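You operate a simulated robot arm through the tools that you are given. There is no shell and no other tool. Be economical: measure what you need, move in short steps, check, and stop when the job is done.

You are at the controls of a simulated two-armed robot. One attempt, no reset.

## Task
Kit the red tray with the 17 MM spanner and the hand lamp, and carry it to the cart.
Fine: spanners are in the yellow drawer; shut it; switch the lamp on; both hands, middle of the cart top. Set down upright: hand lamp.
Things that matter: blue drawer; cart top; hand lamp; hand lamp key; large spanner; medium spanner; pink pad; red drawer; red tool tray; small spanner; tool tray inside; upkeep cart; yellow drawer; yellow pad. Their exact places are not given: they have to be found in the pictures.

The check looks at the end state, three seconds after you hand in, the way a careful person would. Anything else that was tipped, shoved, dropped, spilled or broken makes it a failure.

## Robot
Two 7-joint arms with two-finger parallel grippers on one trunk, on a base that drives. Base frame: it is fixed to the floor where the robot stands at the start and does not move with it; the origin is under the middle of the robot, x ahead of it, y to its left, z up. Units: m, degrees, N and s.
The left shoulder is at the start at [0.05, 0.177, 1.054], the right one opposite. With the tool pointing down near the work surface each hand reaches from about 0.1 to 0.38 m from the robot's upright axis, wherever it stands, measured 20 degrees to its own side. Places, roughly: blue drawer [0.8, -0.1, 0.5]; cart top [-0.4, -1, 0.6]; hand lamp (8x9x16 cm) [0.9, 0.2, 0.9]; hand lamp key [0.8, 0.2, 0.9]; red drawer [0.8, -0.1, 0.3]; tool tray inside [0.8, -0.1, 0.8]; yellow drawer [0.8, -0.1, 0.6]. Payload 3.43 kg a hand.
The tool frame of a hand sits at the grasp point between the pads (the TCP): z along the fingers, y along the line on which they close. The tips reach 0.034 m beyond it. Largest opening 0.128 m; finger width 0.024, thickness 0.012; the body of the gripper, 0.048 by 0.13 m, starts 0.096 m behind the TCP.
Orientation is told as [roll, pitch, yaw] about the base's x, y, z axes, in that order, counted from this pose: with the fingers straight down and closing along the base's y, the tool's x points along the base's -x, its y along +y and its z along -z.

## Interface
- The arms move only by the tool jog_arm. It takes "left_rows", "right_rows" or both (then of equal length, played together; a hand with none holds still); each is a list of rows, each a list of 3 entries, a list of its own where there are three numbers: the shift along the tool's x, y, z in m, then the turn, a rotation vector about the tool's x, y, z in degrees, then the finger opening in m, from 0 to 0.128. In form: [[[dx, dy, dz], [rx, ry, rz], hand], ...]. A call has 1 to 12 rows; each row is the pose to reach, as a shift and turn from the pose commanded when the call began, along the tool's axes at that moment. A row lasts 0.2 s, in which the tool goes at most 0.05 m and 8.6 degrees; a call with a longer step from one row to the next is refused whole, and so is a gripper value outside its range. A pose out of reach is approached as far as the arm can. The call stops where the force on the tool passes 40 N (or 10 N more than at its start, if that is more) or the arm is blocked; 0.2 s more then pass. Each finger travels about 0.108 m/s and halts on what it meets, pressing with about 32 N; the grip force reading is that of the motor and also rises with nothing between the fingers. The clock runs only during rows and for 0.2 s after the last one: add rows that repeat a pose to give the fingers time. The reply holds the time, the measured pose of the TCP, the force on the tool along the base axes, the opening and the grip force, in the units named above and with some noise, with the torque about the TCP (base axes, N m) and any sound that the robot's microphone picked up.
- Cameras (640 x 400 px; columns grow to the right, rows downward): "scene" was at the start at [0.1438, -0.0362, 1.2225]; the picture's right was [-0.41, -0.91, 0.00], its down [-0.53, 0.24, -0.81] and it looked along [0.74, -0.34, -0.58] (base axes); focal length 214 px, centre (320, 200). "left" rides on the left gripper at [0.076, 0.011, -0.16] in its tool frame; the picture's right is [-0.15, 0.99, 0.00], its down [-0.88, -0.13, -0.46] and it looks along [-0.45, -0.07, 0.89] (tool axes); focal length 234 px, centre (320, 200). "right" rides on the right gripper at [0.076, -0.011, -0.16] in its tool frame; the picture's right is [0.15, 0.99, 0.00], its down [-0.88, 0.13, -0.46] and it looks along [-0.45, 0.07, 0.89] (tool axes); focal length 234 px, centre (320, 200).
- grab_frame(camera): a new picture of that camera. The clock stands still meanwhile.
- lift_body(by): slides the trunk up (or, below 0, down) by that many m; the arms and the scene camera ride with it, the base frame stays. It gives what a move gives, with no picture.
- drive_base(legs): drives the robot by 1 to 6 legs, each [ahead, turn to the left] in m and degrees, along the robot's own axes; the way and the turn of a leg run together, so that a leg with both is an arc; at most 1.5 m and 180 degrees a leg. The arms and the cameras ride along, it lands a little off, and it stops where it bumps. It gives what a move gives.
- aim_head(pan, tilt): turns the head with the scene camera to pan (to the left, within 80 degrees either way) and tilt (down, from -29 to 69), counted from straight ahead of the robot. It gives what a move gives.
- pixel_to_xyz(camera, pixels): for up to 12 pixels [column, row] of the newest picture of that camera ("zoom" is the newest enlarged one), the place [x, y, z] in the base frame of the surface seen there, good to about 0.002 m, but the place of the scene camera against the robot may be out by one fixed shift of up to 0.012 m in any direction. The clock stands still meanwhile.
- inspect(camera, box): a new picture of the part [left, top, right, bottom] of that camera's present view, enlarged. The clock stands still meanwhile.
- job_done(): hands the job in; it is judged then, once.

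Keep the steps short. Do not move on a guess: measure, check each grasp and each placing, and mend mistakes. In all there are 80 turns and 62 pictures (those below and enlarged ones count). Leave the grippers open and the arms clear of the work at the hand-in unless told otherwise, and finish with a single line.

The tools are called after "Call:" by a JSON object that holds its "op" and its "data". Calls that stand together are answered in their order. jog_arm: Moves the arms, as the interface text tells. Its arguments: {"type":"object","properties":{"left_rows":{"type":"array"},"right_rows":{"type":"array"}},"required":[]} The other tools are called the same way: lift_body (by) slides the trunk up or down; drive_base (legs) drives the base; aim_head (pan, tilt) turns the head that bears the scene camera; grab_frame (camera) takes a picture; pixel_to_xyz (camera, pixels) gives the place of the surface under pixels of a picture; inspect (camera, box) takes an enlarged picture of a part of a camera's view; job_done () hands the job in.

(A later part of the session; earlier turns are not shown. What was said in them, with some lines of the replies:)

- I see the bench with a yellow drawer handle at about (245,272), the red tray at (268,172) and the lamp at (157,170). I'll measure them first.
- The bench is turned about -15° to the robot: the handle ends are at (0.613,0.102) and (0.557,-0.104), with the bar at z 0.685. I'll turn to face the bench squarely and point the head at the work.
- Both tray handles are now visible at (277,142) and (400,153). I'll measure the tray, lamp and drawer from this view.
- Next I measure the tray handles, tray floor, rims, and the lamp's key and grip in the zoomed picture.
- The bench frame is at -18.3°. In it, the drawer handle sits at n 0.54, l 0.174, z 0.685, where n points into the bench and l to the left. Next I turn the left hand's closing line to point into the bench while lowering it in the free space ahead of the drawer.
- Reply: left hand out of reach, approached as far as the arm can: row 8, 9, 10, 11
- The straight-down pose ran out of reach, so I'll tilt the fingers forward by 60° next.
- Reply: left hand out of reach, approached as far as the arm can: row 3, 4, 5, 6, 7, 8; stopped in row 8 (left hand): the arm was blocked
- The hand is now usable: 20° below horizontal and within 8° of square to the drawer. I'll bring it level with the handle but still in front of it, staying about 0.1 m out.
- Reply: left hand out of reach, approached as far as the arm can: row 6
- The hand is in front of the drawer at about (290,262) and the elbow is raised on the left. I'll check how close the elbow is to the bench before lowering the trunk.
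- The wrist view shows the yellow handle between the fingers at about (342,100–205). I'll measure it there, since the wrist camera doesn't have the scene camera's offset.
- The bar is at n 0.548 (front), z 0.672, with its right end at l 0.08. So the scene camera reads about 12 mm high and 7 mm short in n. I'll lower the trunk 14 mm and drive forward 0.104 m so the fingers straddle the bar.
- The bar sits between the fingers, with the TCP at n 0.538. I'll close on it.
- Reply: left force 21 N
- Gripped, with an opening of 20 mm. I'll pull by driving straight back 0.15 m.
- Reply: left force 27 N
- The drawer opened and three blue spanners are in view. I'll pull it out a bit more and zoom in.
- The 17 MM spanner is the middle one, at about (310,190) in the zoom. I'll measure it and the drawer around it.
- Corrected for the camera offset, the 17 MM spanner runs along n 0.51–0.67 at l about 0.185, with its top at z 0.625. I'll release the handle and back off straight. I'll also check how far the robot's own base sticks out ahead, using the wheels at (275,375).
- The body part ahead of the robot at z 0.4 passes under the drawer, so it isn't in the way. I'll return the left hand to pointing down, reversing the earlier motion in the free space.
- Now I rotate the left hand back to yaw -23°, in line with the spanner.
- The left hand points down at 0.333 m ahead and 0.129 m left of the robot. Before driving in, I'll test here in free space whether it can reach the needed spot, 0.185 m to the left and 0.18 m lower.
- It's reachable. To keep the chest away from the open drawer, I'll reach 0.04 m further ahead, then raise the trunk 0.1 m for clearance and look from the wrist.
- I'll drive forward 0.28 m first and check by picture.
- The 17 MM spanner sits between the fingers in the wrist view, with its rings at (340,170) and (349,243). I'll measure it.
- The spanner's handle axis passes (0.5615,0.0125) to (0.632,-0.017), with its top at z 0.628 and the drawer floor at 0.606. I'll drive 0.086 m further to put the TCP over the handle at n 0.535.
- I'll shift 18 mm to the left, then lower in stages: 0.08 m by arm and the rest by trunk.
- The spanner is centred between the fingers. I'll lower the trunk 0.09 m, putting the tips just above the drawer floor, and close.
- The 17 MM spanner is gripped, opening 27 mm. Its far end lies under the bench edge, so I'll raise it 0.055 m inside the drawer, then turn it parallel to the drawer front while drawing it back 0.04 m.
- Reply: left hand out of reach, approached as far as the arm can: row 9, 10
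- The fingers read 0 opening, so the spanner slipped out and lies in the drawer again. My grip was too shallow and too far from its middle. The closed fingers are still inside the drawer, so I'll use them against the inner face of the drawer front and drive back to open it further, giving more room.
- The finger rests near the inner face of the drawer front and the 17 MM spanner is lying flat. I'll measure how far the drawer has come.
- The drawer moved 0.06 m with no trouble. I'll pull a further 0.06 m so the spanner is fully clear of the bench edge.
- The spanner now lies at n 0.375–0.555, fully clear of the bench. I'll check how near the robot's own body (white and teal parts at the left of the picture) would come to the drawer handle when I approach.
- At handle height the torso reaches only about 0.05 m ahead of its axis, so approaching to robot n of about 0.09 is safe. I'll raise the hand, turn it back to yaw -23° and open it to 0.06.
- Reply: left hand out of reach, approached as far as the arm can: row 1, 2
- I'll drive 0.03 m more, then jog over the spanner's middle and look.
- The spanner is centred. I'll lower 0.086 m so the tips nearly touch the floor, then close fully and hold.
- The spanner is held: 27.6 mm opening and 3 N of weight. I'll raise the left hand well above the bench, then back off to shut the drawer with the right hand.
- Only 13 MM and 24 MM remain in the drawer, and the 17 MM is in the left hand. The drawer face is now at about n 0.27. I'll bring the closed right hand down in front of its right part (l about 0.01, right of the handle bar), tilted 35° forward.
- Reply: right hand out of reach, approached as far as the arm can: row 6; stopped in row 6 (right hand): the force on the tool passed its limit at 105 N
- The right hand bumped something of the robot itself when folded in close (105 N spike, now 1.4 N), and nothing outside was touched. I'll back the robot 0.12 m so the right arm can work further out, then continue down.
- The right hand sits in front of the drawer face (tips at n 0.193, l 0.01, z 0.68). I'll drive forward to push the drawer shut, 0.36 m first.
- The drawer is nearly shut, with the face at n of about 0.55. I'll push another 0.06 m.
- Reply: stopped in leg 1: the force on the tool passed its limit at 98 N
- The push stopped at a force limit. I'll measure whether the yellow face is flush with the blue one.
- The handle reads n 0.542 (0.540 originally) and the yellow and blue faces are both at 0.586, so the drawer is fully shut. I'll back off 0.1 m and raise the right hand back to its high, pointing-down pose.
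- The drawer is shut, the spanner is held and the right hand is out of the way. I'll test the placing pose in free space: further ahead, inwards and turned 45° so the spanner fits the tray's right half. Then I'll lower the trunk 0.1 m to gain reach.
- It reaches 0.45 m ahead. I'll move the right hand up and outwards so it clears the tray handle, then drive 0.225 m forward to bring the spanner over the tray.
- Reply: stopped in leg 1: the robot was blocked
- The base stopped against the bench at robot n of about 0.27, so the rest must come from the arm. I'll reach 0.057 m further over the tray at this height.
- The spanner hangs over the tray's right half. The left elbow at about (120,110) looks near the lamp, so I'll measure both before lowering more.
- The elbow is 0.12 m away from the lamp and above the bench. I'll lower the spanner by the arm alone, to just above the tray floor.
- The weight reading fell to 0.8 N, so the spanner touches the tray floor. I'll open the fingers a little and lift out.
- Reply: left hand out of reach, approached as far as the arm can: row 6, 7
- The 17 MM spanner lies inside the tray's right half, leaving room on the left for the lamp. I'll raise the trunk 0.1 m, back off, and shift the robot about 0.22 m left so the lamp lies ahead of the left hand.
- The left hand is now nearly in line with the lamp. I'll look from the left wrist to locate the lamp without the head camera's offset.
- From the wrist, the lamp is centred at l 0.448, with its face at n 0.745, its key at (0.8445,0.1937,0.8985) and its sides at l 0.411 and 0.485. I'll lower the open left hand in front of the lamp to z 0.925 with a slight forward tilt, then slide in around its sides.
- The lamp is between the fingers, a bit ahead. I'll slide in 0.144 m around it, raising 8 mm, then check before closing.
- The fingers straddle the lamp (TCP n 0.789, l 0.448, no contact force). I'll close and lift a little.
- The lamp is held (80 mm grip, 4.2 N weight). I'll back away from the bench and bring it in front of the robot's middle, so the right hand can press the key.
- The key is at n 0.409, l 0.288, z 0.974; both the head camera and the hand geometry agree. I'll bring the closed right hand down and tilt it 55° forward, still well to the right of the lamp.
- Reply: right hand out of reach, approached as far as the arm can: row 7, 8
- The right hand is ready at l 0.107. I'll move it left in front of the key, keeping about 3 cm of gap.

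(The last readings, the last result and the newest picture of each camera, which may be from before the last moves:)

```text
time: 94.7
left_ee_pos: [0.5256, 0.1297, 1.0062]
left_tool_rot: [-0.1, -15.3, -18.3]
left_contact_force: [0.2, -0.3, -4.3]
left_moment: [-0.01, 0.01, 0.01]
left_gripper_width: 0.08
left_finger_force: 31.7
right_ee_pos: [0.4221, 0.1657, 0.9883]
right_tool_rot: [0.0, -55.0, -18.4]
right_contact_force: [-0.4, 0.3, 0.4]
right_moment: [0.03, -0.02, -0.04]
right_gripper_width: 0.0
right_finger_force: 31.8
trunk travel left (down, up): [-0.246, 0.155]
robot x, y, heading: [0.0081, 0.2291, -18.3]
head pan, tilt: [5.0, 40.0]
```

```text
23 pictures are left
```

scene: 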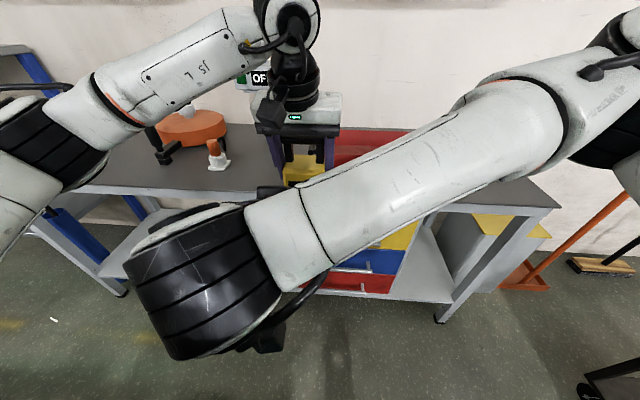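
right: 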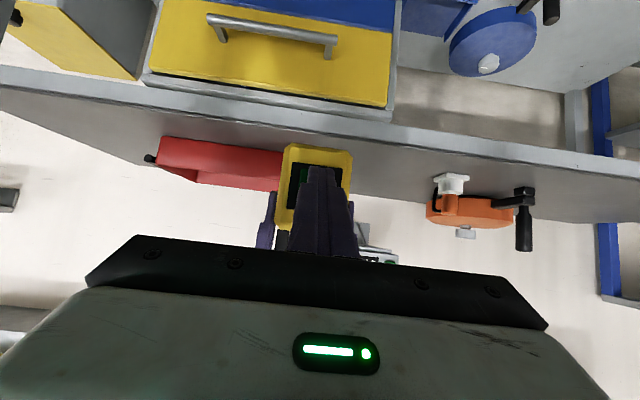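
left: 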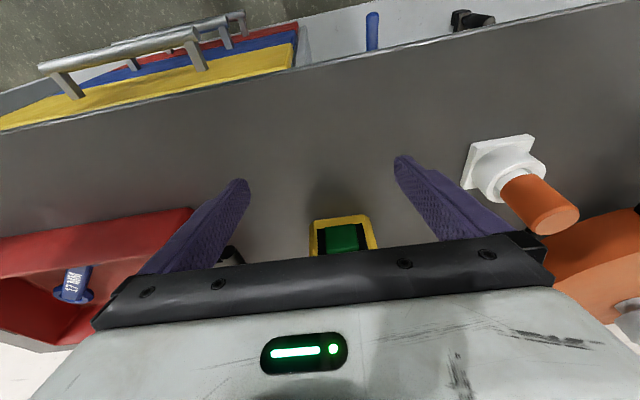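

The fingertip is right in front of the key (tip at n 0.376, l 0.290, z 0.969). I'll press forward in small steps and listen.

Call:
{"op": "jog_arm", "data": {"right_rows": [[[-0.0086, 0, 0.0123], [0, 0, 0], 0.0], [[-0.0155, 0, 0.022], [0, 0, 0], 0.0], [[-0.0184, 0, 0.0261], [0, 0, 0], 0.0], [[-0.0196, 0, 0.0278], [0, 0, 0], 0.0]]}}

```text
time: 95.7
left_ee_pos: [0.5261, 0.1292, 1.0057]
left_tool_rot: [-0.2, -15.4, -18.3]
left_contact_force: [5.4, -2.4, -5.0]
left_moment: [0.0, -0.19, 0.0]
left_gripper_width: 0.0796
left_finger_force: 32.1
right_ee_pos: [0.4531, 0.155, 0.9872]
right_tool_rot: [0.0, -54.7, -18.2]
right_contact_force: [-5.5, 2.2, 0.3]
right_moment: [-0.04, 0.08, 0.04]
right_gripper_width: 0.0001
right_finger_force: 31.4
trunk travel left (down, up): [-0.246, 0.155]
robot x, y, heading: [0.0127, 0.2239, -18.3]
head pan, tilt: [5.0, 40.0]
heard: click
```

A click was heard at about 6 N. I'll withdraw the right hand the way it came and look at the lamp.

Call:
{"op": "jog_arm", "data": {"right_rows": [[[0.01, 0, -0.0145], [0, 0, 0], 0.0], [[0.0205, 0, -0.029], [0, 0, 0], 0.0], [[0.0205, -0.03, -0.029], [0, 0, 0], 0.0], [[0.0205, -0.065, -0.029], [0, 0, 0], 0.0], [[0.018, -0.1, -0.031], [0, 0, 0], 0.0], [[0.01, -0.14, -0.035], [0, 0, 0], 0.0], [[0, -0.18, -0.04], [0, 0, 0], 0.0], [[-0.01, -0.22, -0.045], [0, 0, 0], 0.0]]}}

Call:
{"op": "inspect", "data": {"camera": "scene", "box": [240, 110, 400, 210]}}

```text
time: 97.5
left_ee_pos: [0.5254, 0.1293, 1.005]
left_tool_rot: [-0.2, -15.3, -18.4]
left_contact_force: [-0.7, 0.3, -4.1]
left_moment: [0.01, 0.04, 0.0]
left_gripper_width: 0.0797
left_finger_force: 32.2
right_ee_pos: [0.3713, -0.0398, 1.0302]
right_tool_rot: [-0.1, -54.8, -18.3]
right_contact_force: [0.2, -0.2, 1.0]
right_moment: [0.02, 0.0, 0.03]
right_gripper_width: 0.0001
right_finger_force: 31.9
right hand out of reach, approached as far as the arm can: row 7, 8
trunk travel left (down, up): [-0.246, 0.155]
robot x, y, heading: [0.0146, 0.2291, -18.4]
head pan, tilt: [5.0, 40.0]
```

```text
4.00 times, centred on (320, 160) of scene
```

zoom: 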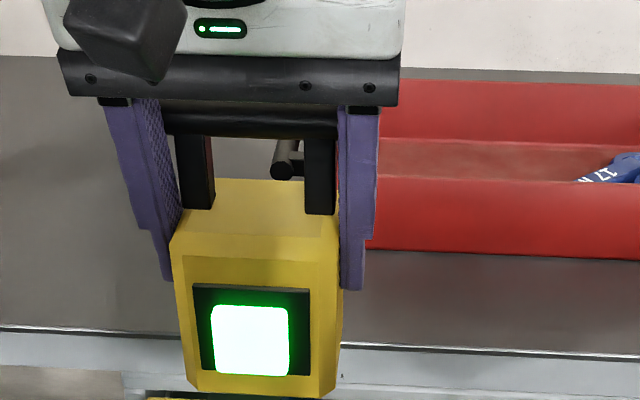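

The lamp glows and is held upright. I'll move the right hand outwards and up, raise the trunk 0.1 m, and shift the robot about 0.11 m right to centre on the tray.

Call:
{"op": "jog_arm", "data": {"right_rows": [[[-0.016, -0.024, -0.012], [0, 7, 0], 0.02], [[-0.032, -0.048, -0.024], [0, 14, 0], 0.05], [[-0.048, -0.072, -0.036], [0, 21, 0], 0.08], [[-0.064, -0.096, -0.048], [0, 28, 0], 0.08], [[-0.08, -0.12, -0.058], [0, 35, 0], 0.08]]}}

Call:
{"op": "lift_body", "data": {"by": 0.1}}

Call:
{"op": "drive_base", "data": {"legs": [[0, -30], [0.22, 0], [0, 30]]}}

Call:
{"op": "grab_frame", "data": {"camera": "scene"}}

```text
time: 98.7
left_ee_pos: [0.5247, 0.1302, 1.0055]
left_tool_rot: [-0.2, -15.3, -18.4]
left_contact_force: [0.4, 0.0, -4.6]
left_moment: [0.05, 0.01, -0.02]
left_gripper_width: 0.0794
left_finger_force: 31.7
right_ee_pos: [0.3335, -0.156, 1.1286]
right_tool_rot: [0.0, -19.8, -18.4]
right_contact_force: [-0.1, -0.3, 0.0]
right_moment: [0.0, 0.0, 0.01]
right_gripper_width: 0.0803
right_finger_force: 0.1
trunk travel left (down, up): [-0.246, 0.155]
robot x, y, heading: [0.0142, 0.2238, -18.1]
head pan, tilt: [5.0, 40.0]
```

```text
time: 100.0
left_ee_pos: [0.526, 0.1294, 1.1052]
left_tool_rot: [-0.1, -15.3, -18.4]
left_contact_force: [1.1, 0.5, -4.1]
left_moment: [0.0, -0.01, -0.02]
left_gripper_width: 0.0797
left_finger_force: 32.3
right_ee_pos: [0.334, -0.1564, 1.2275]
right_tool_rot: [0.0, -19.9, -18.3]
right_contact_force: [-0.9, 0.5, -0.2]
right_moment: [-0.03, 0.04, 0.03]
right_gripper_width: 0.0798
right_finger_force: 0.0
trunk travel left (down, up): [-0.346, 0.055]
robot x, y, heading: [0.0102, 0.2257, -18.6]
head pan, tilt: [5.0, 40.0]
```

```text
time: 104.6
left_ee_pos: [0.6775, -0.0282, 1.1057]
left_tool_rot: [-0.2, -15.3, -17.6]
left_contact_force: [0.3, 0.7, -3.7]
left_moment: [0.0, 0.0, -0.03]
left_gripper_width: 0.0798
left_finger_force: 32.3
right_ee_pos: [0.4884, -0.3164, 1.2286]
right_tool_rot: [0.1, -20.0, -17.7]
right_contact_force: [0.5, 0.2, 0.6]
right_moment: [-0.03, 0.01, -0.01]
right_gripper_width: 0.0801
right_finger_force: 0.0
trunk travel left (down, up): [-0.346, 0.055]
robot x, y, heading: [0.162, 0.06, -17.4]
head pan, tilt: [5.0, 40.0]
```

```text
21 pictures are left
```

scene: 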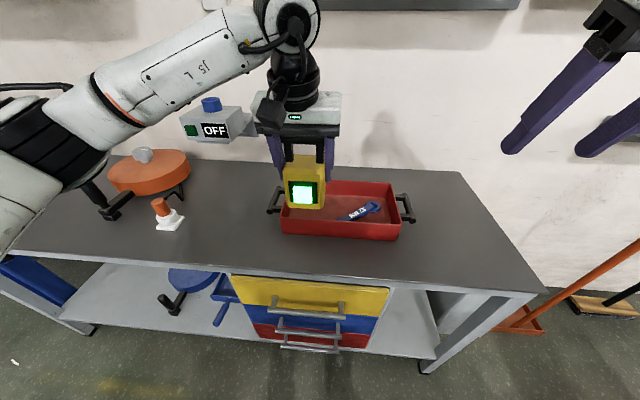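

The lamp is in line with the tray's left half. I'll drive ahead 0.12 m and measure the tray and spanner under it.

Call:
{"op": "drive_base", "data": {"legs": [[0.12, -0.8]]}}

Call:
{"op": "grab_frame", "data": {"camera": "scene"}}

```text
time: 105.9
left_ee_pos: [0.7899, -0.0727, 1.1051]
left_tool_rot: [-0.2, -15.1, -18.3]
left_contact_force: [0.6, -0.5, -4.1]
left_moment: [-0.02, 0.01, -0.03]
left_gripper_width: 0.0797
left_finger_force: 32.1
right_ee_pos: [0.5988, -0.3577, 1.2288]
right_tool_rot: [0.1, -19.9, -18.3]
right_contact_force: [0.5, -0.3, -0.8]
right_moment: [0.02, -0.01, -0.03]
right_gripper_width: 0.0799
right_finger_force: 0.1
trunk travel left (down, up): [-0.346, 0.055]
robot x, y, heading: [0.2766, 0.0258, -18.3]
head pan, tilt: [5.0, 40.0]
```

```text
20 pictures are left
```

scene: 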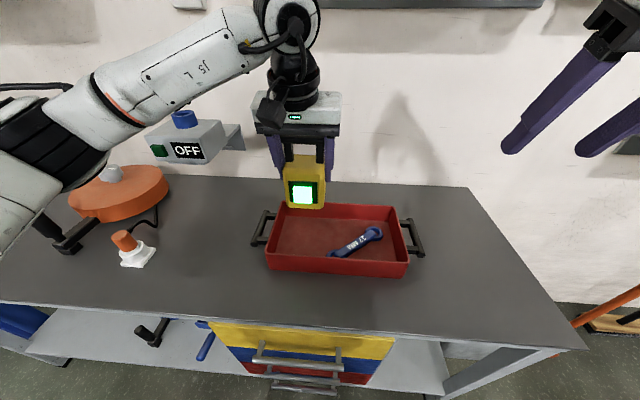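

Call:
{"op": "pixel_to_xyz", "data": {"camera": "scene", "pixels": [[267, 252], [405, 263], [330, 253], [342, 247], [376, 233], [300, 230], [281, 205], [397, 208], [259, 230], [418, 241], [330, 207], [300, 257]]}}

```text
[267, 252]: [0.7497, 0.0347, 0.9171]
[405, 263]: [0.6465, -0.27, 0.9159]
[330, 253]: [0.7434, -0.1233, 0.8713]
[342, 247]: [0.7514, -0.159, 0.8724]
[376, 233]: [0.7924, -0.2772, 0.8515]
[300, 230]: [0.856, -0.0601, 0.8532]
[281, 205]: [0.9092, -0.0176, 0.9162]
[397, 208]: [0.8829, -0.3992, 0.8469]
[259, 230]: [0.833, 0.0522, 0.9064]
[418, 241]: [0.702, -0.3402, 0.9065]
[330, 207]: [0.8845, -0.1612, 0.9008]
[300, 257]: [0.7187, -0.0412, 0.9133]
```

The tray inside is at about n 0.713–0.885, l -0.04–0.27, and the spanner's left end is at l about 0.13. I'll lower the lamp to l 0.203, n 0.797, stopping about 2 cm above the tray floor.

Call:
{"op": "jog_arm", "data": {"left_rows": [[[-0.0037, 0.012, 0.0321], [0, 0, 0], 0.04], [[-0.0083, 0.024, 0.0645], [0, 0, 0], 0.04], [[-0.0004, 0.024, 0.0934], [0, 0, 0], 0.04], [[0.0076, 0.024, 0.1223], [0, 0, 0], 0.04], [[0.0155, 0.024, 0.1513], [0, 0, 0], 0.04]]}}

Call:
{"op": "inspect", "data": {"camera": "scene", "box": [230, 150, 440, 281]}}

```text
time: 107.1
left_ee_pos: [0.8196, -0.0575, 0.9521]
left_tool_rot: [-0.2, -15.3, -18.3]
left_contact_force: [-0.2, 0.3, -3.8]
left_moment: [-0.03, 0.01, -0.03]
left_gripper_width: 0.08
left_finger_force: 32.8
right_ee_pos: [0.5977, -0.3579, 1.229]
right_tool_rot: [0.1, -20.0, -18.3]
right_contact_force: [1.3, -0.2, -0.2]
right_moment: [0.01, 0.03, -0.02]
right_gripper_width: 0.08
right_finger_force: 0.0
trunk travel left (down, up): [-0.346, 0.055]
robot x, y, heading: [0.2793, 0.0241, -18.3]
head pan, tilt: [5.0, 40.0]
```

```text
3.05 times, centred on (335, 216) of scene
```

zoom: 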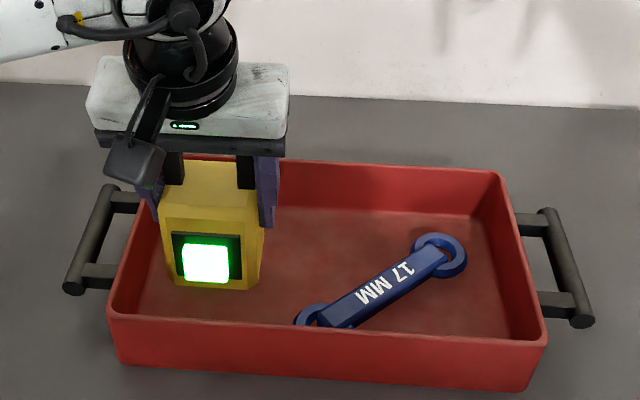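

The lamp is inside the tray, well clear of the spanner and walls. I'll lower the last 17 mm until it rests.

Call:
{"op": "jog_arm", "data": {"left_rows": [[[0.0021, 0, 0.0077], [0, 0, 0], 0.04], [[0.0037, 0, 0.0135], [0, 0, 0], 0.04], [[0.0045, 0, 0.0164], [0, 0, 0], 0.04], [[0.0045, 0, 0.0164], [0, 0, 0], 0.04]]}}

```text
time: 108.1
left_ee_pos: [0.8203, -0.0579, 0.9385]
left_tool_rot: [-0.2, -15.3, -18.3]
left_contact_force: [-0.7, 0.5, -4.8]
left_moment: [-0.01, 0.0, -0.02]
left_gripper_width: 0.0798
left_finger_force: 32.5
right_ee_pos: [0.5973, -0.3576, 1.2279]
right_tool_rot: [0.0, -19.9, -18.3]
right_contact_force: [0.2, -0.3, 0.5]
right_moment: [-0.01, 0.0, 0.0]
right_gripper_width: 0.0801
right_finger_force: 0.2
trunk travel left (down, up): [-0.346, 0.055]
robot x, y, heading: [0.2733, 0.0258, -18.1]
head pan, tilt: [5.0, 40.0]
```

It's still hanging at full weight, so I'll lower in 1.5 mm steps.

Call:
{"op": "jog_arm", "data": {"left_rows": [[[0.0005, 0, 0.0018], [0, 0, 0], 0.04], [[0.0009, 0, 0.0035], [0, 0, 0], 0.04], [[0.0009, 0, 0.0035], [0, 0, 0], 0.04]]}}

```text
time: 108.9
left_ee_pos: [0.8195, -0.0578, 0.935]
left_tool_rot: [-0.2, -15.2, -18.3]
left_contact_force: [0.0, 0.4, -2.7]
left_moment: [0.06, -0.04, 0.03]
left_gripper_width: 0.08
left_finger_force: 32.4
right_ee_pos: [0.5976, -0.3588, 1.2279]
right_tool_rot: [0.0, -19.9, -18.3]
right_contact_force: [-0.3, -0.2, -0.8]
right_moment: [0.0, 0.02, 0.03]
right_gripper_width: 0.0799
right_finger_force: 0.0
trunk travel left (down, up): [-0.346, 0.055]
robot x, y, heading: [0.2763, 0.0227, -18.6]
head pan, tilt: [5.0, 40.0]
```

Contact is starting (2.7 N). I'll go down 1.5 mm more, open the fingers to 0.094 and rise straight up.

Call:
{"op": "jog_arm", "data": {"left_rows": [[[0.0004, 0, 0.0015], [0, 0, 0], 0.04], [[0.0004, 0, 0.0015], [0, 0, 0], 0.085], [[0.0004, 0, 0.0015], [0, 0, 0], 0.094], [[0.0004, 0, 0.0015], [0, 0, 0], 0.094], [[-0.0053, 0, -0.0193], [0, 0, 0], 0.094], [[-0.0106, 0, -0.0386], [0, 0, 0], 0.094], [[-0.0185, 0, -0.0675], [0, 0, 0], 0.094], [[-0.0264, 0, -0.0965], [0, 0, 0], 0.094], [[-0.034, 0, -0.125], [0, 0, 0], 0.1]]}}

Call:
{"op": "grab_frame", "data": {"camera": "scene"}}

```text
time: 110.9
left_ee_pos: [0.8196, -0.0594, 1.0646]
left_tool_rot: [-0.3, -15.3, -18.4]
left_contact_force: [0.8, 1.0, 0.2]
left_moment: [-0.03, -0.01, 0.0]
left_gripper_width: 0.0998
left_finger_force: 0.1
right_ee_pos: [0.5969, -0.3564, 1.2285]
right_tool_rot: [0.1, -20.1, -18.3]
right_contact_force: [0.8, -0.2, -1.2]
right_moment: [0.01, -0.01, 0.02]
right_gripper_width: 0.0803
right_finger_force: 0.0
trunk travel left (down, up): [-0.346, 0.055]
robot x, y, heading: [0.2738, 0.0239, -18.2]
head pan, tilt: [5.0, 40.0]
```

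```text
18 pictures are left
```

scene: 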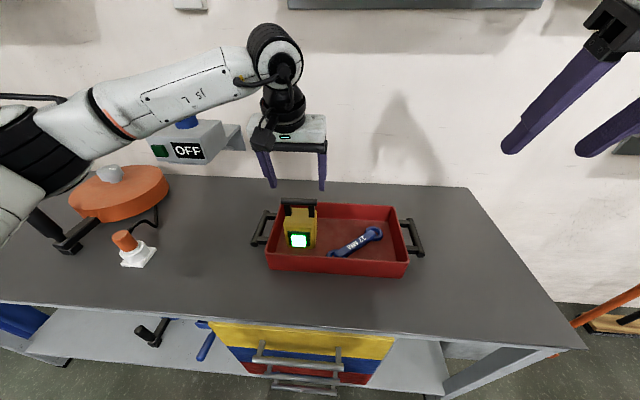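

The lamp stands upright and lit in the tray beside the spanner. The tray handles are bars along n at l 0.318 and l -0.096, z 0.895. I'll bring both hands above them together, nearly closed, at z 0.99.

Call:
{"op": "jog_arm", "data": {"left_rows": [[[0, 0.029, 0], [0, 0, 0], 0.09], [[0, 0.058, 0], [0, 0, 0], 0.07], [[0, 0.087, 0], [0, 0, 0], 0.05], [[0, 0.1166, 0], [0, 0, 0], 0.044], [[0.006, 0.1166, 0.022], [0, 0, 0], 0.044], [[0.013, 0.1166, 0.047], [0, 0, 0], 0.044], [[0.0198, 0.1166, 0.0723], [0, 0, 0], 0.044]], "right_rows": [[[0.008, 0.008, 0.037], [0, 0, 0], 0.07], [[0.012, 0.016, 0.075], [0, 0, 0], 0.06], [[0.01, 0.024, 0.113], [0, 0, 0], 0.05], [[0.002, 0.032, 0.15], [0, 0, 0], 0.044], [[-0.006, 0.04, 0.188], [0, 0, 0], 0.044], [[-0.015, 0.048, 0.226], [0, 0, 0], 0.044], [[-0.0239, 0.055, 0.262], [0, 0, 0], 0.044]]}}

Call:
{"op": "grab_frame", "data": {"camera": "right"}}

Call:
{"op": "grab_frame", "data": {"camera": "left"}}

```text
time: 112.5
left_ee_pos: [0.8594, 0.0529, 0.99]
left_tool_rot: [-0.1, -15.4, -18.4]
left_contact_force: [-0.3, 0.5, 1.9]
left_moment: [0.03, -0.01, 0.03]
left_gripper_width: 0.044
left_finger_force: 0.1
right_ee_pos: [0.7199, -0.338, 0.9896]
right_tool_rot: [0.0, -20.0, -18.3]
right_contact_force: [0.1, -0.4, 0.0]
right_moment: [0.01, -0.01, 0.0]
right_gripper_width: 0.044
right_finger_force: 0.0
trunk travel left (down, up): [-0.346, 0.055]
robot x, y, heading: [0.2759, 0.0225, -18.5]
head pan, tilt: [5.0, 40.0]
```

```text
17 pictures are left
```

right: 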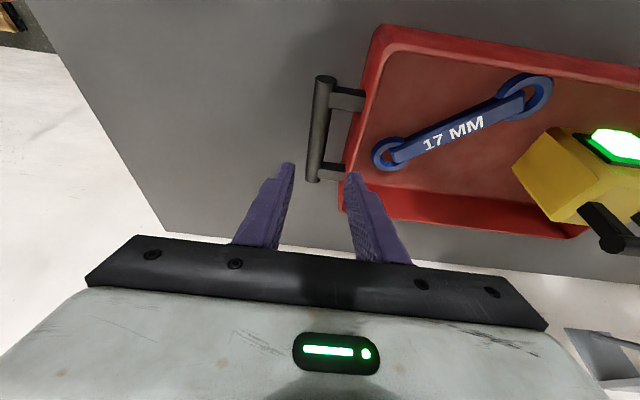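

```text
16 pictures are left
```

left: 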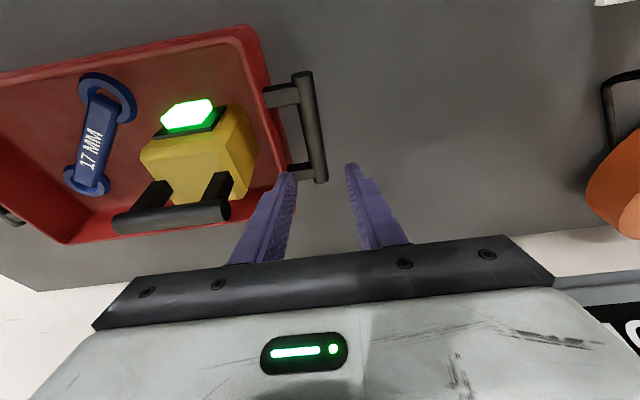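

Both wrist views show the bars between the fingers. I'll measure the bar lines exactly.

Call:
{"op": "pixel_to_xyz", "data": {"camera": "right", "pixels": [[323, 95], [318, 130], [313, 170], [313, 180], [324, 77], [357, 170]]}}

Call:
{"op": "pixel_to_xyz", "data": {"camera": "left", "pixels": [[306, 90], [313, 130], [320, 170], [321, 181], [303, 73], [285, 165]]}}

```text
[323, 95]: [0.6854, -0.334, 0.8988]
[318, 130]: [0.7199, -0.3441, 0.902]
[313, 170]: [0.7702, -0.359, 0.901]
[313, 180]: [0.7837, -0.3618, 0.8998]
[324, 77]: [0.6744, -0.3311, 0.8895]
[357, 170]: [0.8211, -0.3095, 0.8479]
```

```text
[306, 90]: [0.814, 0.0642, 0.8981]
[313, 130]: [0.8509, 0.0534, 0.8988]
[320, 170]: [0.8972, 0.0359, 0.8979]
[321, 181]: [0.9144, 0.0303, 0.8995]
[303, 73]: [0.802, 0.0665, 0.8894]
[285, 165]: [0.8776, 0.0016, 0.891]
```

The bars are at l 0.3167 and l -0.1003, tops at z 0.90. I'll lower both hands 0.1 m around them with small lateral corrections, then close.

Call:
{"op": "jog_arm", "data": {"left_rows": [[[0.005, -0.003, 0.0193], [0, 0, 0], 0.044], [[0.0106, -0.003, 0.0386], [0, 0, 0], 0.044], [[0.0158, -0.003, 0.058], [0, 0, 0], 0.044], [[0.0211, -0.003, 0.0772], [0, 0, 0], 0.044], [[0.0264, -0.003, 0.0965], [0, 0, 0], 0.044], [[0.0264, -0.003, 0.0965], [0, 0, 0], 0.02], [[0.0264, -0.003, 0.0965], [0, 0, 0], 0.0], [[0.0264, -0.003, 0.0965], [0, 0, 0], 0.0]], "right_rows": [[[0.006, -0.0056, 0.0191], [0, 0, 0], 0.044], [[0.012, -0.0056, 0.038], [0, 0, 0], 0.044], [[0.018, -0.0056, 0.057], [0, 0, 0], 0.044], [[0.024, -0.0056, 0.076], [0, 0, 0], 0.044], [[0.0295, -0.0056, 0.0957], [0, 0, 0], 0.044], [[0.0295, -0.0056, 0.0957], [0, 0, 0], 0.02], [[0.0295, -0.0056, 0.0957], [0, 0, 0], 0.0], [[0.0295, -0.0056, 0.0957], [0, 0, 0], 0.0]]}}

Call:
{"op": "grab_frame", "data": {"camera": "scene"}}

```text
time: 114.3
left_ee_pos: [0.8574, 0.0491, 0.8887]
left_tool_rot: [-0.3, -15.3, -18.5]
left_contact_force: [-0.7, -9.2, -0.4]
left_moment: [-0.03, -0.16, 0.66]
left_gripper_width: 0.0194
left_finger_force: 32.2
right_ee_pos: [0.7227, -0.3449, 0.8895]
right_tool_rot: [0.1, -19.9, -18.1]
right_contact_force: [1.6, 8.5, 0.6]
right_moment: [-0.12, -0.39, 0.34]
right_gripper_width: 0.0198
right_finger_force: 32.0
trunk travel left (down, up): [-0.346, 0.055]
robot x, y, heading: [0.277, 0.0221, -18.3]
head pan, tilt: [5.0, 40.0]
```

```text
15 pictures are left
```

scene: 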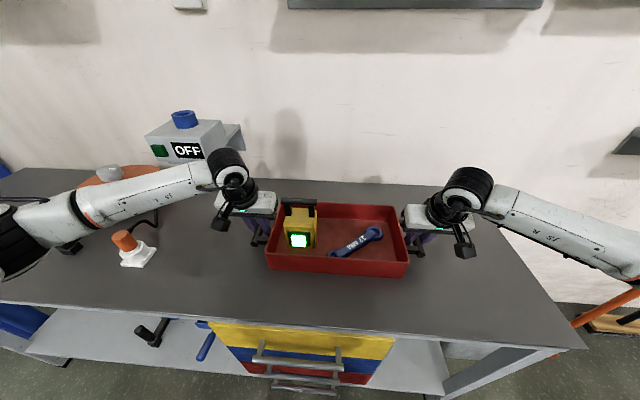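

Both hands grip at 19–20 mm. I'll raise the trunk 0.05 m to lift the tray, then check both the load and how high the left forearm passes over the orange-white object at (130,245).

Call:
{"op": "lift_body", "data": {"by": 0.052}}

Call:
{"op": "grab_frame", "data": {"camera": "scene"}}

Call:
{"op": "pixel_to_xyz", "data": {"camera": "scene", "pixels": [[125, 225], [130, 205], [80, 218], [30, 250], [120, 232], [150, 195], [200, 185], [300, 262], [300, 275], [215, 220]]}}

```text
time: 115.2
left_ee_pos: [0.857, 0.0484, 0.9426]
left_tool_rot: [-0.4, -15.1, -18.3]
left_contact_force: [-3.8, -17.0, -6.3]
left_moment: [0.09, 0.25, 0.62]
left_gripper_width: 0.0194
left_finger_force: 32.2
right_ee_pos: [0.724, -0.3463, 0.9414]
right_tool_rot: [0.2, -19.8, -18.3]
right_contact_force: [3.2, 16.0, -4.8]
right_moment: [-0.06, -0.19, 0.34]
right_gripper_width: 0.0196
right_finger_force: 32.1
trunk travel left (down, up): [-0.398, 0.003]
robot x, y, heading: [0.2776, 0.024, -18.3]
head pan, tilt: [5.0, 40.0]
```

```text
14 pictures are left
```

scene: 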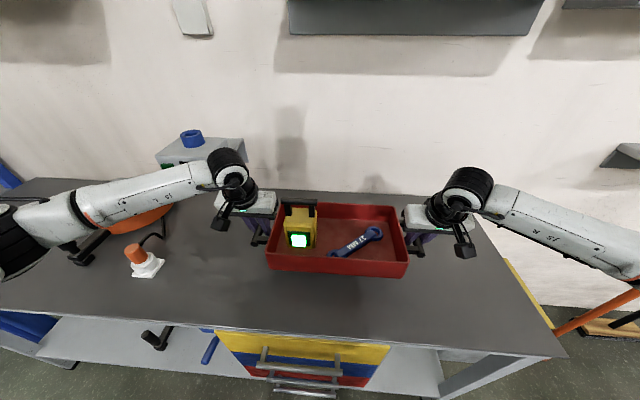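

```text
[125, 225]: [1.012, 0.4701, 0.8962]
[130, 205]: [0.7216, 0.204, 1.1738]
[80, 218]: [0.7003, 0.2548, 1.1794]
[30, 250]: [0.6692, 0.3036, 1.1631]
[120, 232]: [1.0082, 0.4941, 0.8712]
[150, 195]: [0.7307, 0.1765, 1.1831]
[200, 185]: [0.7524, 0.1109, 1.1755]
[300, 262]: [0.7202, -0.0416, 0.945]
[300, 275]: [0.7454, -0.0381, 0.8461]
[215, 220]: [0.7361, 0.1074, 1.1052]
```

The tray hangs level between both hands (about 6 N each) and the forearm passes at z 1.17, well clear. I'll back off 0.45 m straight, turn right, then look for the cart.

Call:
{"op": "drive_base", "data": {"legs": [[-0.45, 0], [0, -60]]}}

Call:
{"op": "aim_head", "data": {"pan": -28, "tilt": 42}}

Call:
{"op": "grab_frame", "data": {"camera": "scene"}}

```text
time: 120.6
left_ee_pos: [0.1665, -0.3238, 0.9417]
left_tool_rot: [-0.3, -15.3, -77.9]
left_contact_force: [-18.8, -6.8, -5.9]
left_moment: [-0.03, -0.05, 0.5]
left_gripper_width: 0.0194
left_finger_force: 32.0
right_ee_pos: [-0.2401, -0.4101, 0.9419]
right_tool_rot: [0.3, -19.8, -77.6]
right_contact_force: [19.1, 6.4, -5.2]
right_moment: [0.07, 0.06, 0.21]
right_gripper_width: 0.0196
right_finger_force: 32.0
trunk travel left (down, up): [-0.398, 0.003]
robot x, y, heading: [-0.1554, 0.1607, -77.7]
head pan, tilt: [5.0, 40.0]
```

```text
time: 121.5
left_ee_pos: [0.1666, -0.3255, 0.9412]
left_tool_rot: [-0.2, -15.3, -77.8]
left_contact_force: [-1.5, -2.6, -6.2]
left_moment: [0.16, 0.02, 0.53]
left_gripper_width: 0.0197
left_finger_force: 32.0
right_ee_pos: [-0.2409, -0.4095, 0.941]
right_tool_rot: [0.2, -19.9, -77.6]
right_contact_force: [0.7, 1.9, -4.7]
right_moment: [-0.18, -0.1, 0.35]
right_gripper_width: 0.0194
right_finger_force: 31.8
trunk travel left (down, up): [-0.398, 0.003]
robot x, y, heading: [-0.1506, 0.1645, -77.6]
head pan, tilt: [-28.0, 42.0]
```

```text
13 pictures are left
```

scene: 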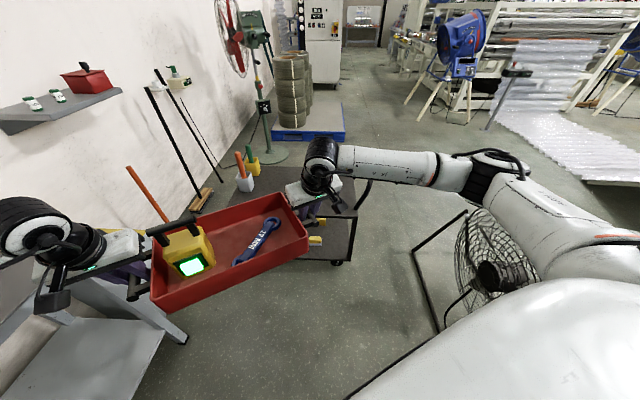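

The cart is behind the tray at about (300–355,170–260). I'll measure its visible parts and the nearby fan.

Call:
{"op": "pixel_to_xyz", "data": {"camera": "scene", "pixels": [[352, 185], [350, 210], [335, 263], [260, 178], [340, 225], [318, 242], [352, 222], [270, 200], [250, 195], [300, 190], [460, 215], [330, 165]]}}

Call:
{"op": "inspect", "data": {"camera": "scene", "box": [210, 130, 400, 270]}}

```text
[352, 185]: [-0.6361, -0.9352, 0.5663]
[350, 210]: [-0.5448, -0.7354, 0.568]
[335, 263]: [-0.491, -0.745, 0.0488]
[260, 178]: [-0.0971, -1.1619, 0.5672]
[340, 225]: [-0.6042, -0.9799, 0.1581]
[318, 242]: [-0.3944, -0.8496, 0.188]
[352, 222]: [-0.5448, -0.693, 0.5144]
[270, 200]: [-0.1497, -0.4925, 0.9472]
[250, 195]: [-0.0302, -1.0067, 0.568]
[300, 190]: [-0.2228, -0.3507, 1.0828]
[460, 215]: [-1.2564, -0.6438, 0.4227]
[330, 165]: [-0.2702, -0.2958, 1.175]
```

```text
2.86 times, centred on (305, 200) of scene
```

zoom: 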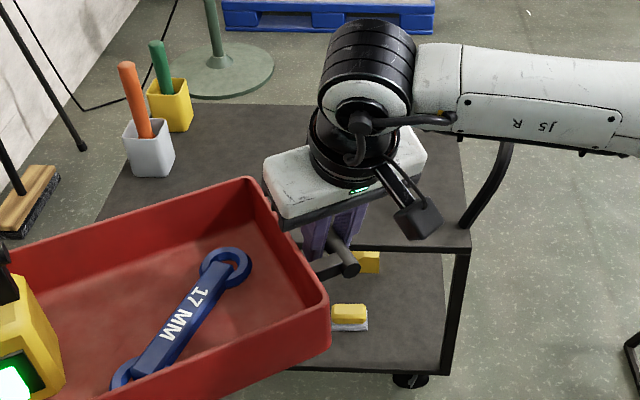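

Call:
{"op": "pixel_to_xyz", "data": {"camera": "zoom", "pixels": [[200, 108], [310, 110], [455, 150], [465, 245], [400, 243], [105, 215], [150, 172], [178, 128], [190, 180], [505, 150], [465, 225], [130, 180]]}}

```text
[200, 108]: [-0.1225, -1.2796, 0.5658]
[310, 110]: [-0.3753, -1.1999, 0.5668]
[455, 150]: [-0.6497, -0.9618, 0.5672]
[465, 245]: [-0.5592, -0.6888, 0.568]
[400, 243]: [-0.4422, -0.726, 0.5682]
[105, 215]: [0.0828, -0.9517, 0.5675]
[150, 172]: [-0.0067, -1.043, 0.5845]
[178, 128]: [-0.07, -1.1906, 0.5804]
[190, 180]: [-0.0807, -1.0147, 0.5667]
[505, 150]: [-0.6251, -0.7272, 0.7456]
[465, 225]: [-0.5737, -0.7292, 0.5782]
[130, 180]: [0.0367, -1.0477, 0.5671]
```

The cart top is at z 0.555 (corrected), aligned with the bench, and two brush cups stand at its left end. I'll measure those cups and the cart's left edge exactly, so the left hand clears them.

Call:
{"op": "pixel_to_xyz", "data": {"camera": "zoom", "pixels": [[132, 150], [170, 150], [125, 68], [145, 135], [155, 105], [190, 100], [155, 45], [98, 215], [112, 195], [93, 222], [183, 130], [165, 178]]}}

```text
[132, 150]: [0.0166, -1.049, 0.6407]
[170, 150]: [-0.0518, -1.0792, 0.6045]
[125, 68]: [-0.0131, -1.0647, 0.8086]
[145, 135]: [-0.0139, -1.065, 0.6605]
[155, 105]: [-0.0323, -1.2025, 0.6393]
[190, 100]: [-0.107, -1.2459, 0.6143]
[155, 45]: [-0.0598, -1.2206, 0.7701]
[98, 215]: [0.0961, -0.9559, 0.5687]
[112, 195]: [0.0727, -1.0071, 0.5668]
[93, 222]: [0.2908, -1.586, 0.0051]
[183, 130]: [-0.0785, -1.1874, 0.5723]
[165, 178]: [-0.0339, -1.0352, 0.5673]
```

The left cup fills u 0.265–0.335 beside the middle of the cart, and its brush reaches z 0.80. The cart's middle is at u 0.025, v -1.041. I'll aim for u about -0.005 so the left gripper clears the cup and brush. I'll drive there with the tray high, stopping about 6 cm short, and then look.

Call:
{"op": "drive_base", "data": {"legs": [[0, -11.5], [0.58, 0], [0, -18.4]]}}

Call:
{"op": "aim_head", "data": {"pan": 5, "tilt": 52}}

Call:
{"op": "grab_frame", "data": {"camera": "scene"}}

```text
time: 126.6
left_ee_pos: [-0.0948, -0.9922, 0.9417]
left_tool_rot: [-0.3, -15.4, -106.6]
left_contact_force: [-2.9, -1.2, -5.9]
left_moment: [0.04, -0.02, 0.53]
left_gripper_width: 0.0196
left_finger_force: 32.6
right_ee_pos: [-0.4917, -0.873, 0.9419]
right_tool_rot: [0.2, -19.8, -106.3]
right_contact_force: [1.7, 1.3, -5.0]
right_moment: [0.02, 0.03, 0.28]
right_gripper_width: 0.0195
right_finger_force: 31.9
trunk travel left (down, up): [-0.398, 0.003]
robot x, y, heading: [-0.1368, -0.4172, -106.2]
head pan, tilt: [-28.0, 42.0]
```

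```text
time: 127.6
left_ee_pos: [-0.0946, -0.9925, 0.9411]
left_tool_rot: [-0.4, -15.4, -106.3]
left_contact_force: [-0.9, -2.3, -5.8]
left_moment: [0.12, -0.07, 0.49]
left_gripper_width: 0.0197
left_finger_force: 32.0
right_ee_pos: [-0.4918, -0.8731, 0.9426]
right_tool_rot: [0.2, -19.8, -106.3]
right_contact_force: [1.4, 2.3, -3.9]
right_moment: [-0.11, 0.02, 0.27]
right_gripper_width: 0.0195
right_finger_force: 31.2
trunk travel left (down, up): [-0.398, 0.003]
robot x, y, heading: [-0.1376, -0.4137, -106.4]
head pan, tilt: [5.0, 52.0]
```

```text
11 pictures are left
```

scene: 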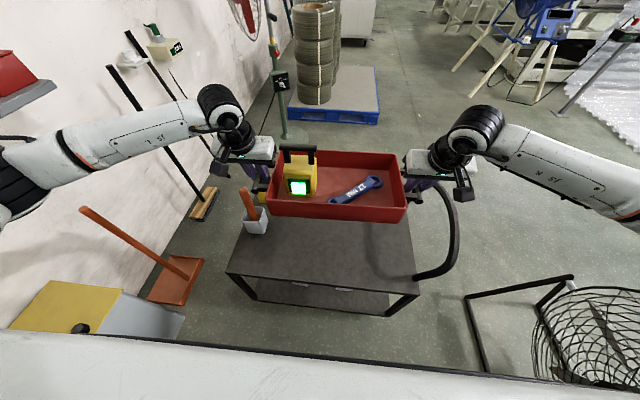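

I now have a clear view of the cart under the tray. I'll measure its near corners and the cup from here.

Call:
{"op": "pixel_to_xyz", "data": {"camera": "scene", "pixels": [[231, 270], [414, 290], [240, 240], [412, 235], [262, 232], [266, 212], [248, 190], [320, 278], [268, 212], [405, 218]]}}

```text
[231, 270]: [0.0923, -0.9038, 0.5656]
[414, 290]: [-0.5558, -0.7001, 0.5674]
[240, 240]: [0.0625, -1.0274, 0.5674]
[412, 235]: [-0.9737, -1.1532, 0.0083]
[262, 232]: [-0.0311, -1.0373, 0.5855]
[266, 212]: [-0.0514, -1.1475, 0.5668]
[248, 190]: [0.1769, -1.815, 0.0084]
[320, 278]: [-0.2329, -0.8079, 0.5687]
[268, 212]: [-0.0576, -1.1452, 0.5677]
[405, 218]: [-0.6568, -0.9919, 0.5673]
```

The true cart middle is u 0.03, v -1.049, and the tray middle is now u 0.000, v -0.983. I'll drive 0.066 m ahead, shift both hands 9 mm left together (keeping clear of the cup), lower the trunk 0.2 m and look.

Call:
{"op": "drive_base", "data": {"legs": [[0.066, 0]]}}

Call:
{"op": "jog_arm", "data": {"left_rows": [[[0, 0.003, 0], [0, 0, 0], 0], [[0, 0.006, 0], [0, 0, 0], 0], [[0, 0.009, 0], [0, 0, 0], 0]], "right_rows": [[[0, 0.003, 0], [0, 0, 0], 0], [[0, 0.006, 0], [0, 0, 0], 0], [[0, 0.009, 0], [0, 0, 0], 0]]}}

Call:
{"op": "lift_body", "data": {"by": -0.2}}

Call:
{"op": "grab_frame", "data": {"camera": "scene"}}

```text
time: 128.6
left_ee_pos: [-0.1113, -1.0571, 0.9408]
left_tool_rot: [-0.3, -15.2, -106.3]
left_contact_force: [-1.3, -2.0, -6.3]
left_moment: [-0.05, -0.02, 0.49]
left_gripper_width: 0.0195
left_finger_force: 32.9
right_ee_pos: [-0.5107, -0.9376, 0.9404]
right_tool_rot: [0.2, -19.8, -106.1]
right_contact_force: [0.8, 1.2, -4.5]
right_moment: [0.06, -0.01, 0.26]
right_gripper_width: 0.0193
right_finger_force: 31.4
trunk travel left (down, up): [-0.398, 0.003]
robot x, y, heading: [-0.1576, -0.4772, -106.3]
head pan, tilt: [5.0, 52.0]
```

```text
time: 129.4
left_ee_pos: [-0.102, -1.0593, 0.9409]
left_tool_rot: [-0.3, -15.3, -106.2]
left_contact_force: [1.1, -2.1, -6.9]
left_moment: [0.08, -0.17, 0.38]
left_gripper_width: 0.0194
left_finger_force: 31.5
right_ee_pos: [-0.502, -0.9399, 0.9403]
right_tool_rot: [0.1, -19.7, -106.1]
right_contact_force: [-0.9, 2.8, -3.7]
right_moment: [-0.14, -0.1, 0.33]
right_gripper_width: 0.0195
right_finger_force: 32.0
trunk travel left (down, up): [-0.398, 0.003]
robot x, y, heading: [-0.1543, -0.4779, -106.3]
head pan, tilt: [5.0, 52.0]
```

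```text
time: 131.5
left_ee_pos: [-0.102, -1.0594, 0.742]
left_tool_rot: [-0.4, -15.4, -106.3]
left_contact_force: [5.7, -3.7, -5.9]
left_moment: [-0.12, 0.06, 0.45]
left_gripper_width: 0.0197
left_finger_force: 32.0
right_ee_pos: [-0.5013, -0.9388, 0.74]
right_tool_rot: [0.1, -19.8, -106.2]
right_contact_force: [-4.3, 3.0, -4.7]
right_moment: [0.12, -0.05, 0.31]
right_gripper_width: 0.0193
right_finger_force: 31.8
trunk travel left (down, up): [-0.198, 0.203]
robot x, y, heading: [-0.1606, -0.4719, -106.1]
head pan, tilt: [5.0, 52.0]
```

```text
10 pictures are left
5 turns are left
```

scene: 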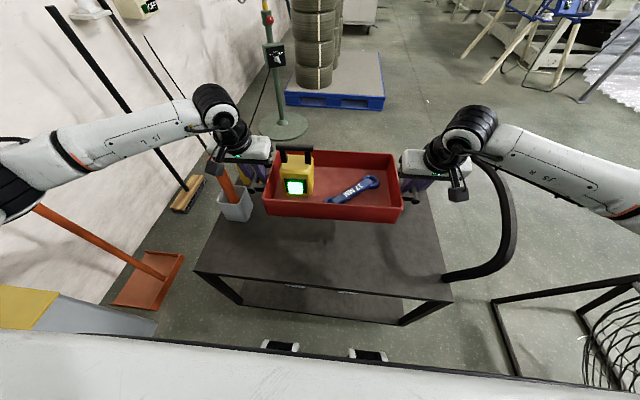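

I have 5 turns left. The brush at (228,185) and the left hand's camera box at (212,165) look close, so I'll measure both, plus the cart corners, before lowering.

Call:
{"op": "pixel_to_xyz", "data": {"camera": "scene", "pixels": [[212, 168], [208, 160], [222, 172], [226, 188], [232, 196], [218, 172], [240, 210], [250, 160], [198, 268], [450, 297], [403, 215], [264, 208]]}}

```text
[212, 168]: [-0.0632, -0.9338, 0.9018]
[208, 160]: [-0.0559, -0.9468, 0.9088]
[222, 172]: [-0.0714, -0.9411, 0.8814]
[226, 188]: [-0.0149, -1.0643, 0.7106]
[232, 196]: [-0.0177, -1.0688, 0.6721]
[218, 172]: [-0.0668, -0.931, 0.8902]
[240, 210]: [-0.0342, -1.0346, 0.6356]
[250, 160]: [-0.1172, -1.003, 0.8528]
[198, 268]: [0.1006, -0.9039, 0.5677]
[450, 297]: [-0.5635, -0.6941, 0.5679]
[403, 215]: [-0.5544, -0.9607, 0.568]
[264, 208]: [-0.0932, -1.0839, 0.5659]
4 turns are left
```

The brush is about 15 mm clear of the left gripper's side and the camera box is well clear. The tray will rest at TCP z of about 0.610. I'll lower straight by trunk 0.126 m, then the last millimetres with both hands together.

Call:
{"op": "lift_body", "data": {"by": -0.126}}

Call:
{"op": "jog_arm", "data": {"left_rows": [[[0.0008, 0, 0.0029], [0, 0, 0], 0], [[0.0013, 0, 0.0048], [0, 0, 0], 0], [[0.0018, 0, 0.0067], [0, 0, 0], 0], [[0.0018, 0, 0.0067], [0, 0, 0], 0]], "right_rows": [[[0.001, 0, 0.0028], [0, 0, 0], 0], [[0.0017, 0, 0.0047], [0, 0, 0], 0], [[0.0024, 0, 0.0066], [0, 0, 0], 0], [[0.0024, 0, 0.0066], [0, 0, 0], 0]]}}

Call:
{"op": "grab_frame", "data": {"camera": "scene"}}

```text
time: 133.1
left_ee_pos: [-0.1024, -1.0593, 0.6157]
left_tool_rot: [-0.2, -15.2, -106.3]
left_contact_force: [7.7, -3.5, -5.7]
left_moment: [-0.02, 0.07, 0.44]
left_gripper_width: 0.0192
left_finger_force: 32.7
right_ee_pos: [-0.5018, -0.94, 0.6139]
right_tool_rot: [0.1, -19.8, -106.2]
right_contact_force: [-7.0, 3.9, -5.6]
right_moment: [0.05, -0.02, 0.32]
right_gripper_width: 0.0193
right_finger_force: 32.4
trunk travel left (down, up): [-0.072, 0.329]
robot x, y, heading: [-0.1621, -0.4779, -106.1]
head pan, tilt: [5.0, 52.0]
```

```text
time: 134.1
left_ee_pos: [-0.1039, -1.0601, 0.6095]
left_tool_rot: [-0.4, -15.5, -106.3]
left_contact_force: [6.2, -4.3, 4.4]
left_moment: [0.96, -0.25, 0.35]
left_gripper_width: 0.0195
left_finger_force: 32.3
right_ee_pos: [-0.5019, -0.9402, 0.6103]
right_tool_rot: [0.3, -20.0, -106.1]
right_contact_force: [-7.8, 4.4, 8.8]
right_moment: [1.0, -0.24, 0.3]
right_gripper_width: 0.0194
right_finger_force: 32.4
trunk travel left (down, up): [-0.072, 0.329]
robot x, y, heading: [-0.1591, -0.4754, -106.3]
head pan, tilt: [5.0, 52.0]
```

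```text
9 pictures are left
3 turns are left
```

scene: 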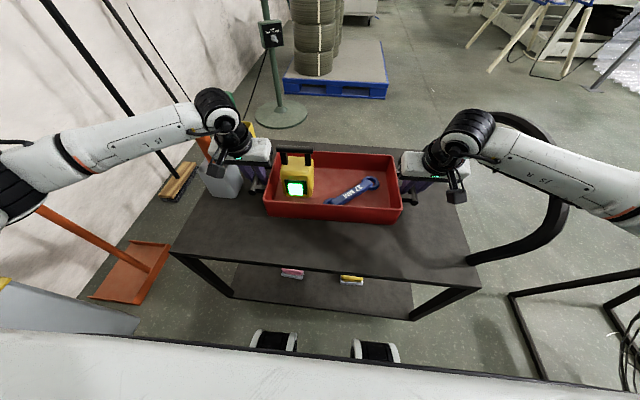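

The tray rests on the cart (both hands now read upward force). I'll open the fingers slightly, rise straight up by trunk 0.32 m, back off 0.15 m and check.

Call:
{"op": "jog_arm", "data": {"left_rows": [[[0, 0, 0], [0, 0, 0], 0.028], [[0, 0, 0], [0, 0, 0], 0.036], [[0, 0, 0], [0, 0, 0], 0.036], [[0, 0, 0], [0, 0, 0], 0.036]], "right_rows": [[[0, 0, 0], [0, 0, 0], 0.028], [[0, 0, 0], [0, 0, 0], 0.036], [[0, 0, 0], [0, 0, 0], 0.036], [[0, 0, 0], [0, 0, 0], 0.036]]}}

Call:
{"op": "lift_body", "data": {"by": 0.32}}

Call:
{"op": "drive_base", "data": {"legs": [[-0.15, 0]]}}

Call:
{"op": "jog_arm", "data": {"left_rows": [[[0, 0, 0], [0, 0, 0], 0.06], [[0, 0, 0], [0, 0, 0], 0.1], [[0, 0, 0], [0, 0, 0], 0.1]], "right_rows": [[[0, 0, 0], [0, 0, 0], 0.06], [[0, 0, 0], [0, 0, 0], 0.1], [[0, 0, 0], [0, 0, 0], 0.1]]}}

Call:
{"op": "grab_frame", "data": {"camera": "scene"}}

```text
time: 135.1
left_ee_pos: [-0.1034, -1.0596, 0.6079]
left_tool_rot: [-0.4, -15.2, -106.2]
left_contact_force: [-0.5, -0.4, -0.4]
left_moment: [0.01, 0.04, 0.02]
left_gripper_width: 0.036
left_finger_force: 0.2
right_ee_pos: [-0.5006, -0.9397, 0.6079]
right_tool_rot: [0.2, -19.8, -106.2]
right_contact_force: [0.6, -0.3, 0.3]
right_moment: [-0.01, 0.01, -0.01]
right_gripper_width: 0.036
right_finger_force: 0.0
trunk travel left (down, up): [-0.072, 0.329]
robot x, y, heading: [-0.1553, -0.4758, -106.1]
head pan, tilt: [5.0, 52.0]
```

```text
time: 138.2
left_ee_pos: [-0.103, -1.0579, 0.9278]
left_tool_rot: [-0.3, -15.3, -106.2]
left_contact_force: [0.0, 0.0, -0.1]
left_moment: [-0.02, 0.02, 0.02]
left_gripper_width: 0.0362
left_finger_force: 0.0
right_ee_pos: [-0.5006, -0.9402, 0.9285]
right_tool_rot: [0.2, -19.8, -106.1]
right_contact_force: [-0.1, -0.3, 0.6]
right_moment: [0.0, 0.0, -0.03]
right_gripper_width: 0.0362
right_finger_force: 0.1
trunk travel left (down, up): [-0.392, 0.009]
robot x, y, heading: [-0.1605, -0.4776, -106.0]
head pan, tilt: [5.0, 52.0]
```

```text
time: 139.6
left_ee_pos: [-0.0611, -0.9161, 0.9302]
left_tool_rot: [-0.3, -15.4, -106.4]
left_contact_force: [0.4, 0.6, 0.6]
left_moment: [0.03, -0.01, -0.02]
left_gripper_width: 0.036
left_finger_force: 0.0
right_ee_pos: [-0.4595, -0.7971, 0.9292]
right_tool_rot: [0.2, -19.9, -106.2]
right_contact_force: [0.0, -0.3, -1.1]
right_moment: [0.0, 0.03, 0.0]
right_gripper_width: 0.036
right_finger_force: 0.1
trunk travel left (down, up): [-0.392, 0.009]
robot x, y, heading: [-0.1178, -0.34, -106.3]
head pan, tilt: [5.0, 52.0]
```

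```text
time: 140.4
left_ee_pos: [-0.0617, -0.917, 0.9297]
left_tool_rot: [-0.4, -15.3, -106.3]
left_contact_force: [-0.6, 0.3, -0.5]
left_moment: [-0.03, 0.01, -0.01]
left_gripper_width: 0.1
left_finger_force: 0.0
right_ee_pos: [-0.4595, -0.7983, 0.9284]
right_tool_rot: [0.2, -19.8, -106.2]
right_contact_force: [0.2, -0.1, -0.1]
right_moment: [0.0, 0.01, 0.02]
right_gripper_width: 0.1002
right_finger_force: 0.0
trunk travel left (down, up): [-0.392, 0.009]
robot x, y, heading: [-0.117, -0.3362, -106.1]
head pan, tilt: [5.0, 52.0]
```

```text
8 pictures are left
2 turns are left
```

scene: 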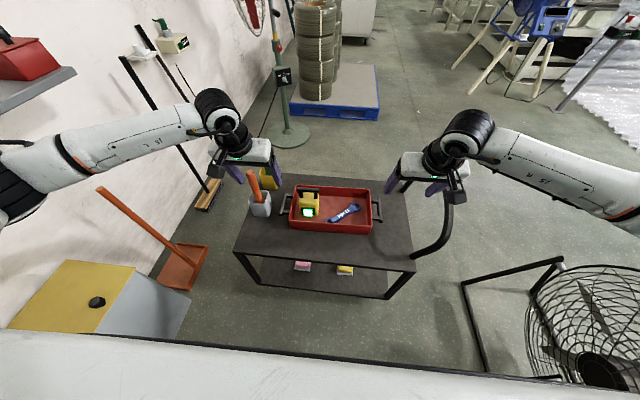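

The tray stands level in the middle of the cart with the lit, upright lamp and the 17 MM spanner inside. The cups are untouched, both grippers are open and the arms are clear, so I'm handing in.

Call:
{"op": "job_done", "data": {}}

```text
The job is handed in.
```

The red tray, holding the 17 MM spanner and the lit, upright hand lamp, is on the cart about 2 cm off the middle to clear a brush cup, and the yellow drawer is shut.
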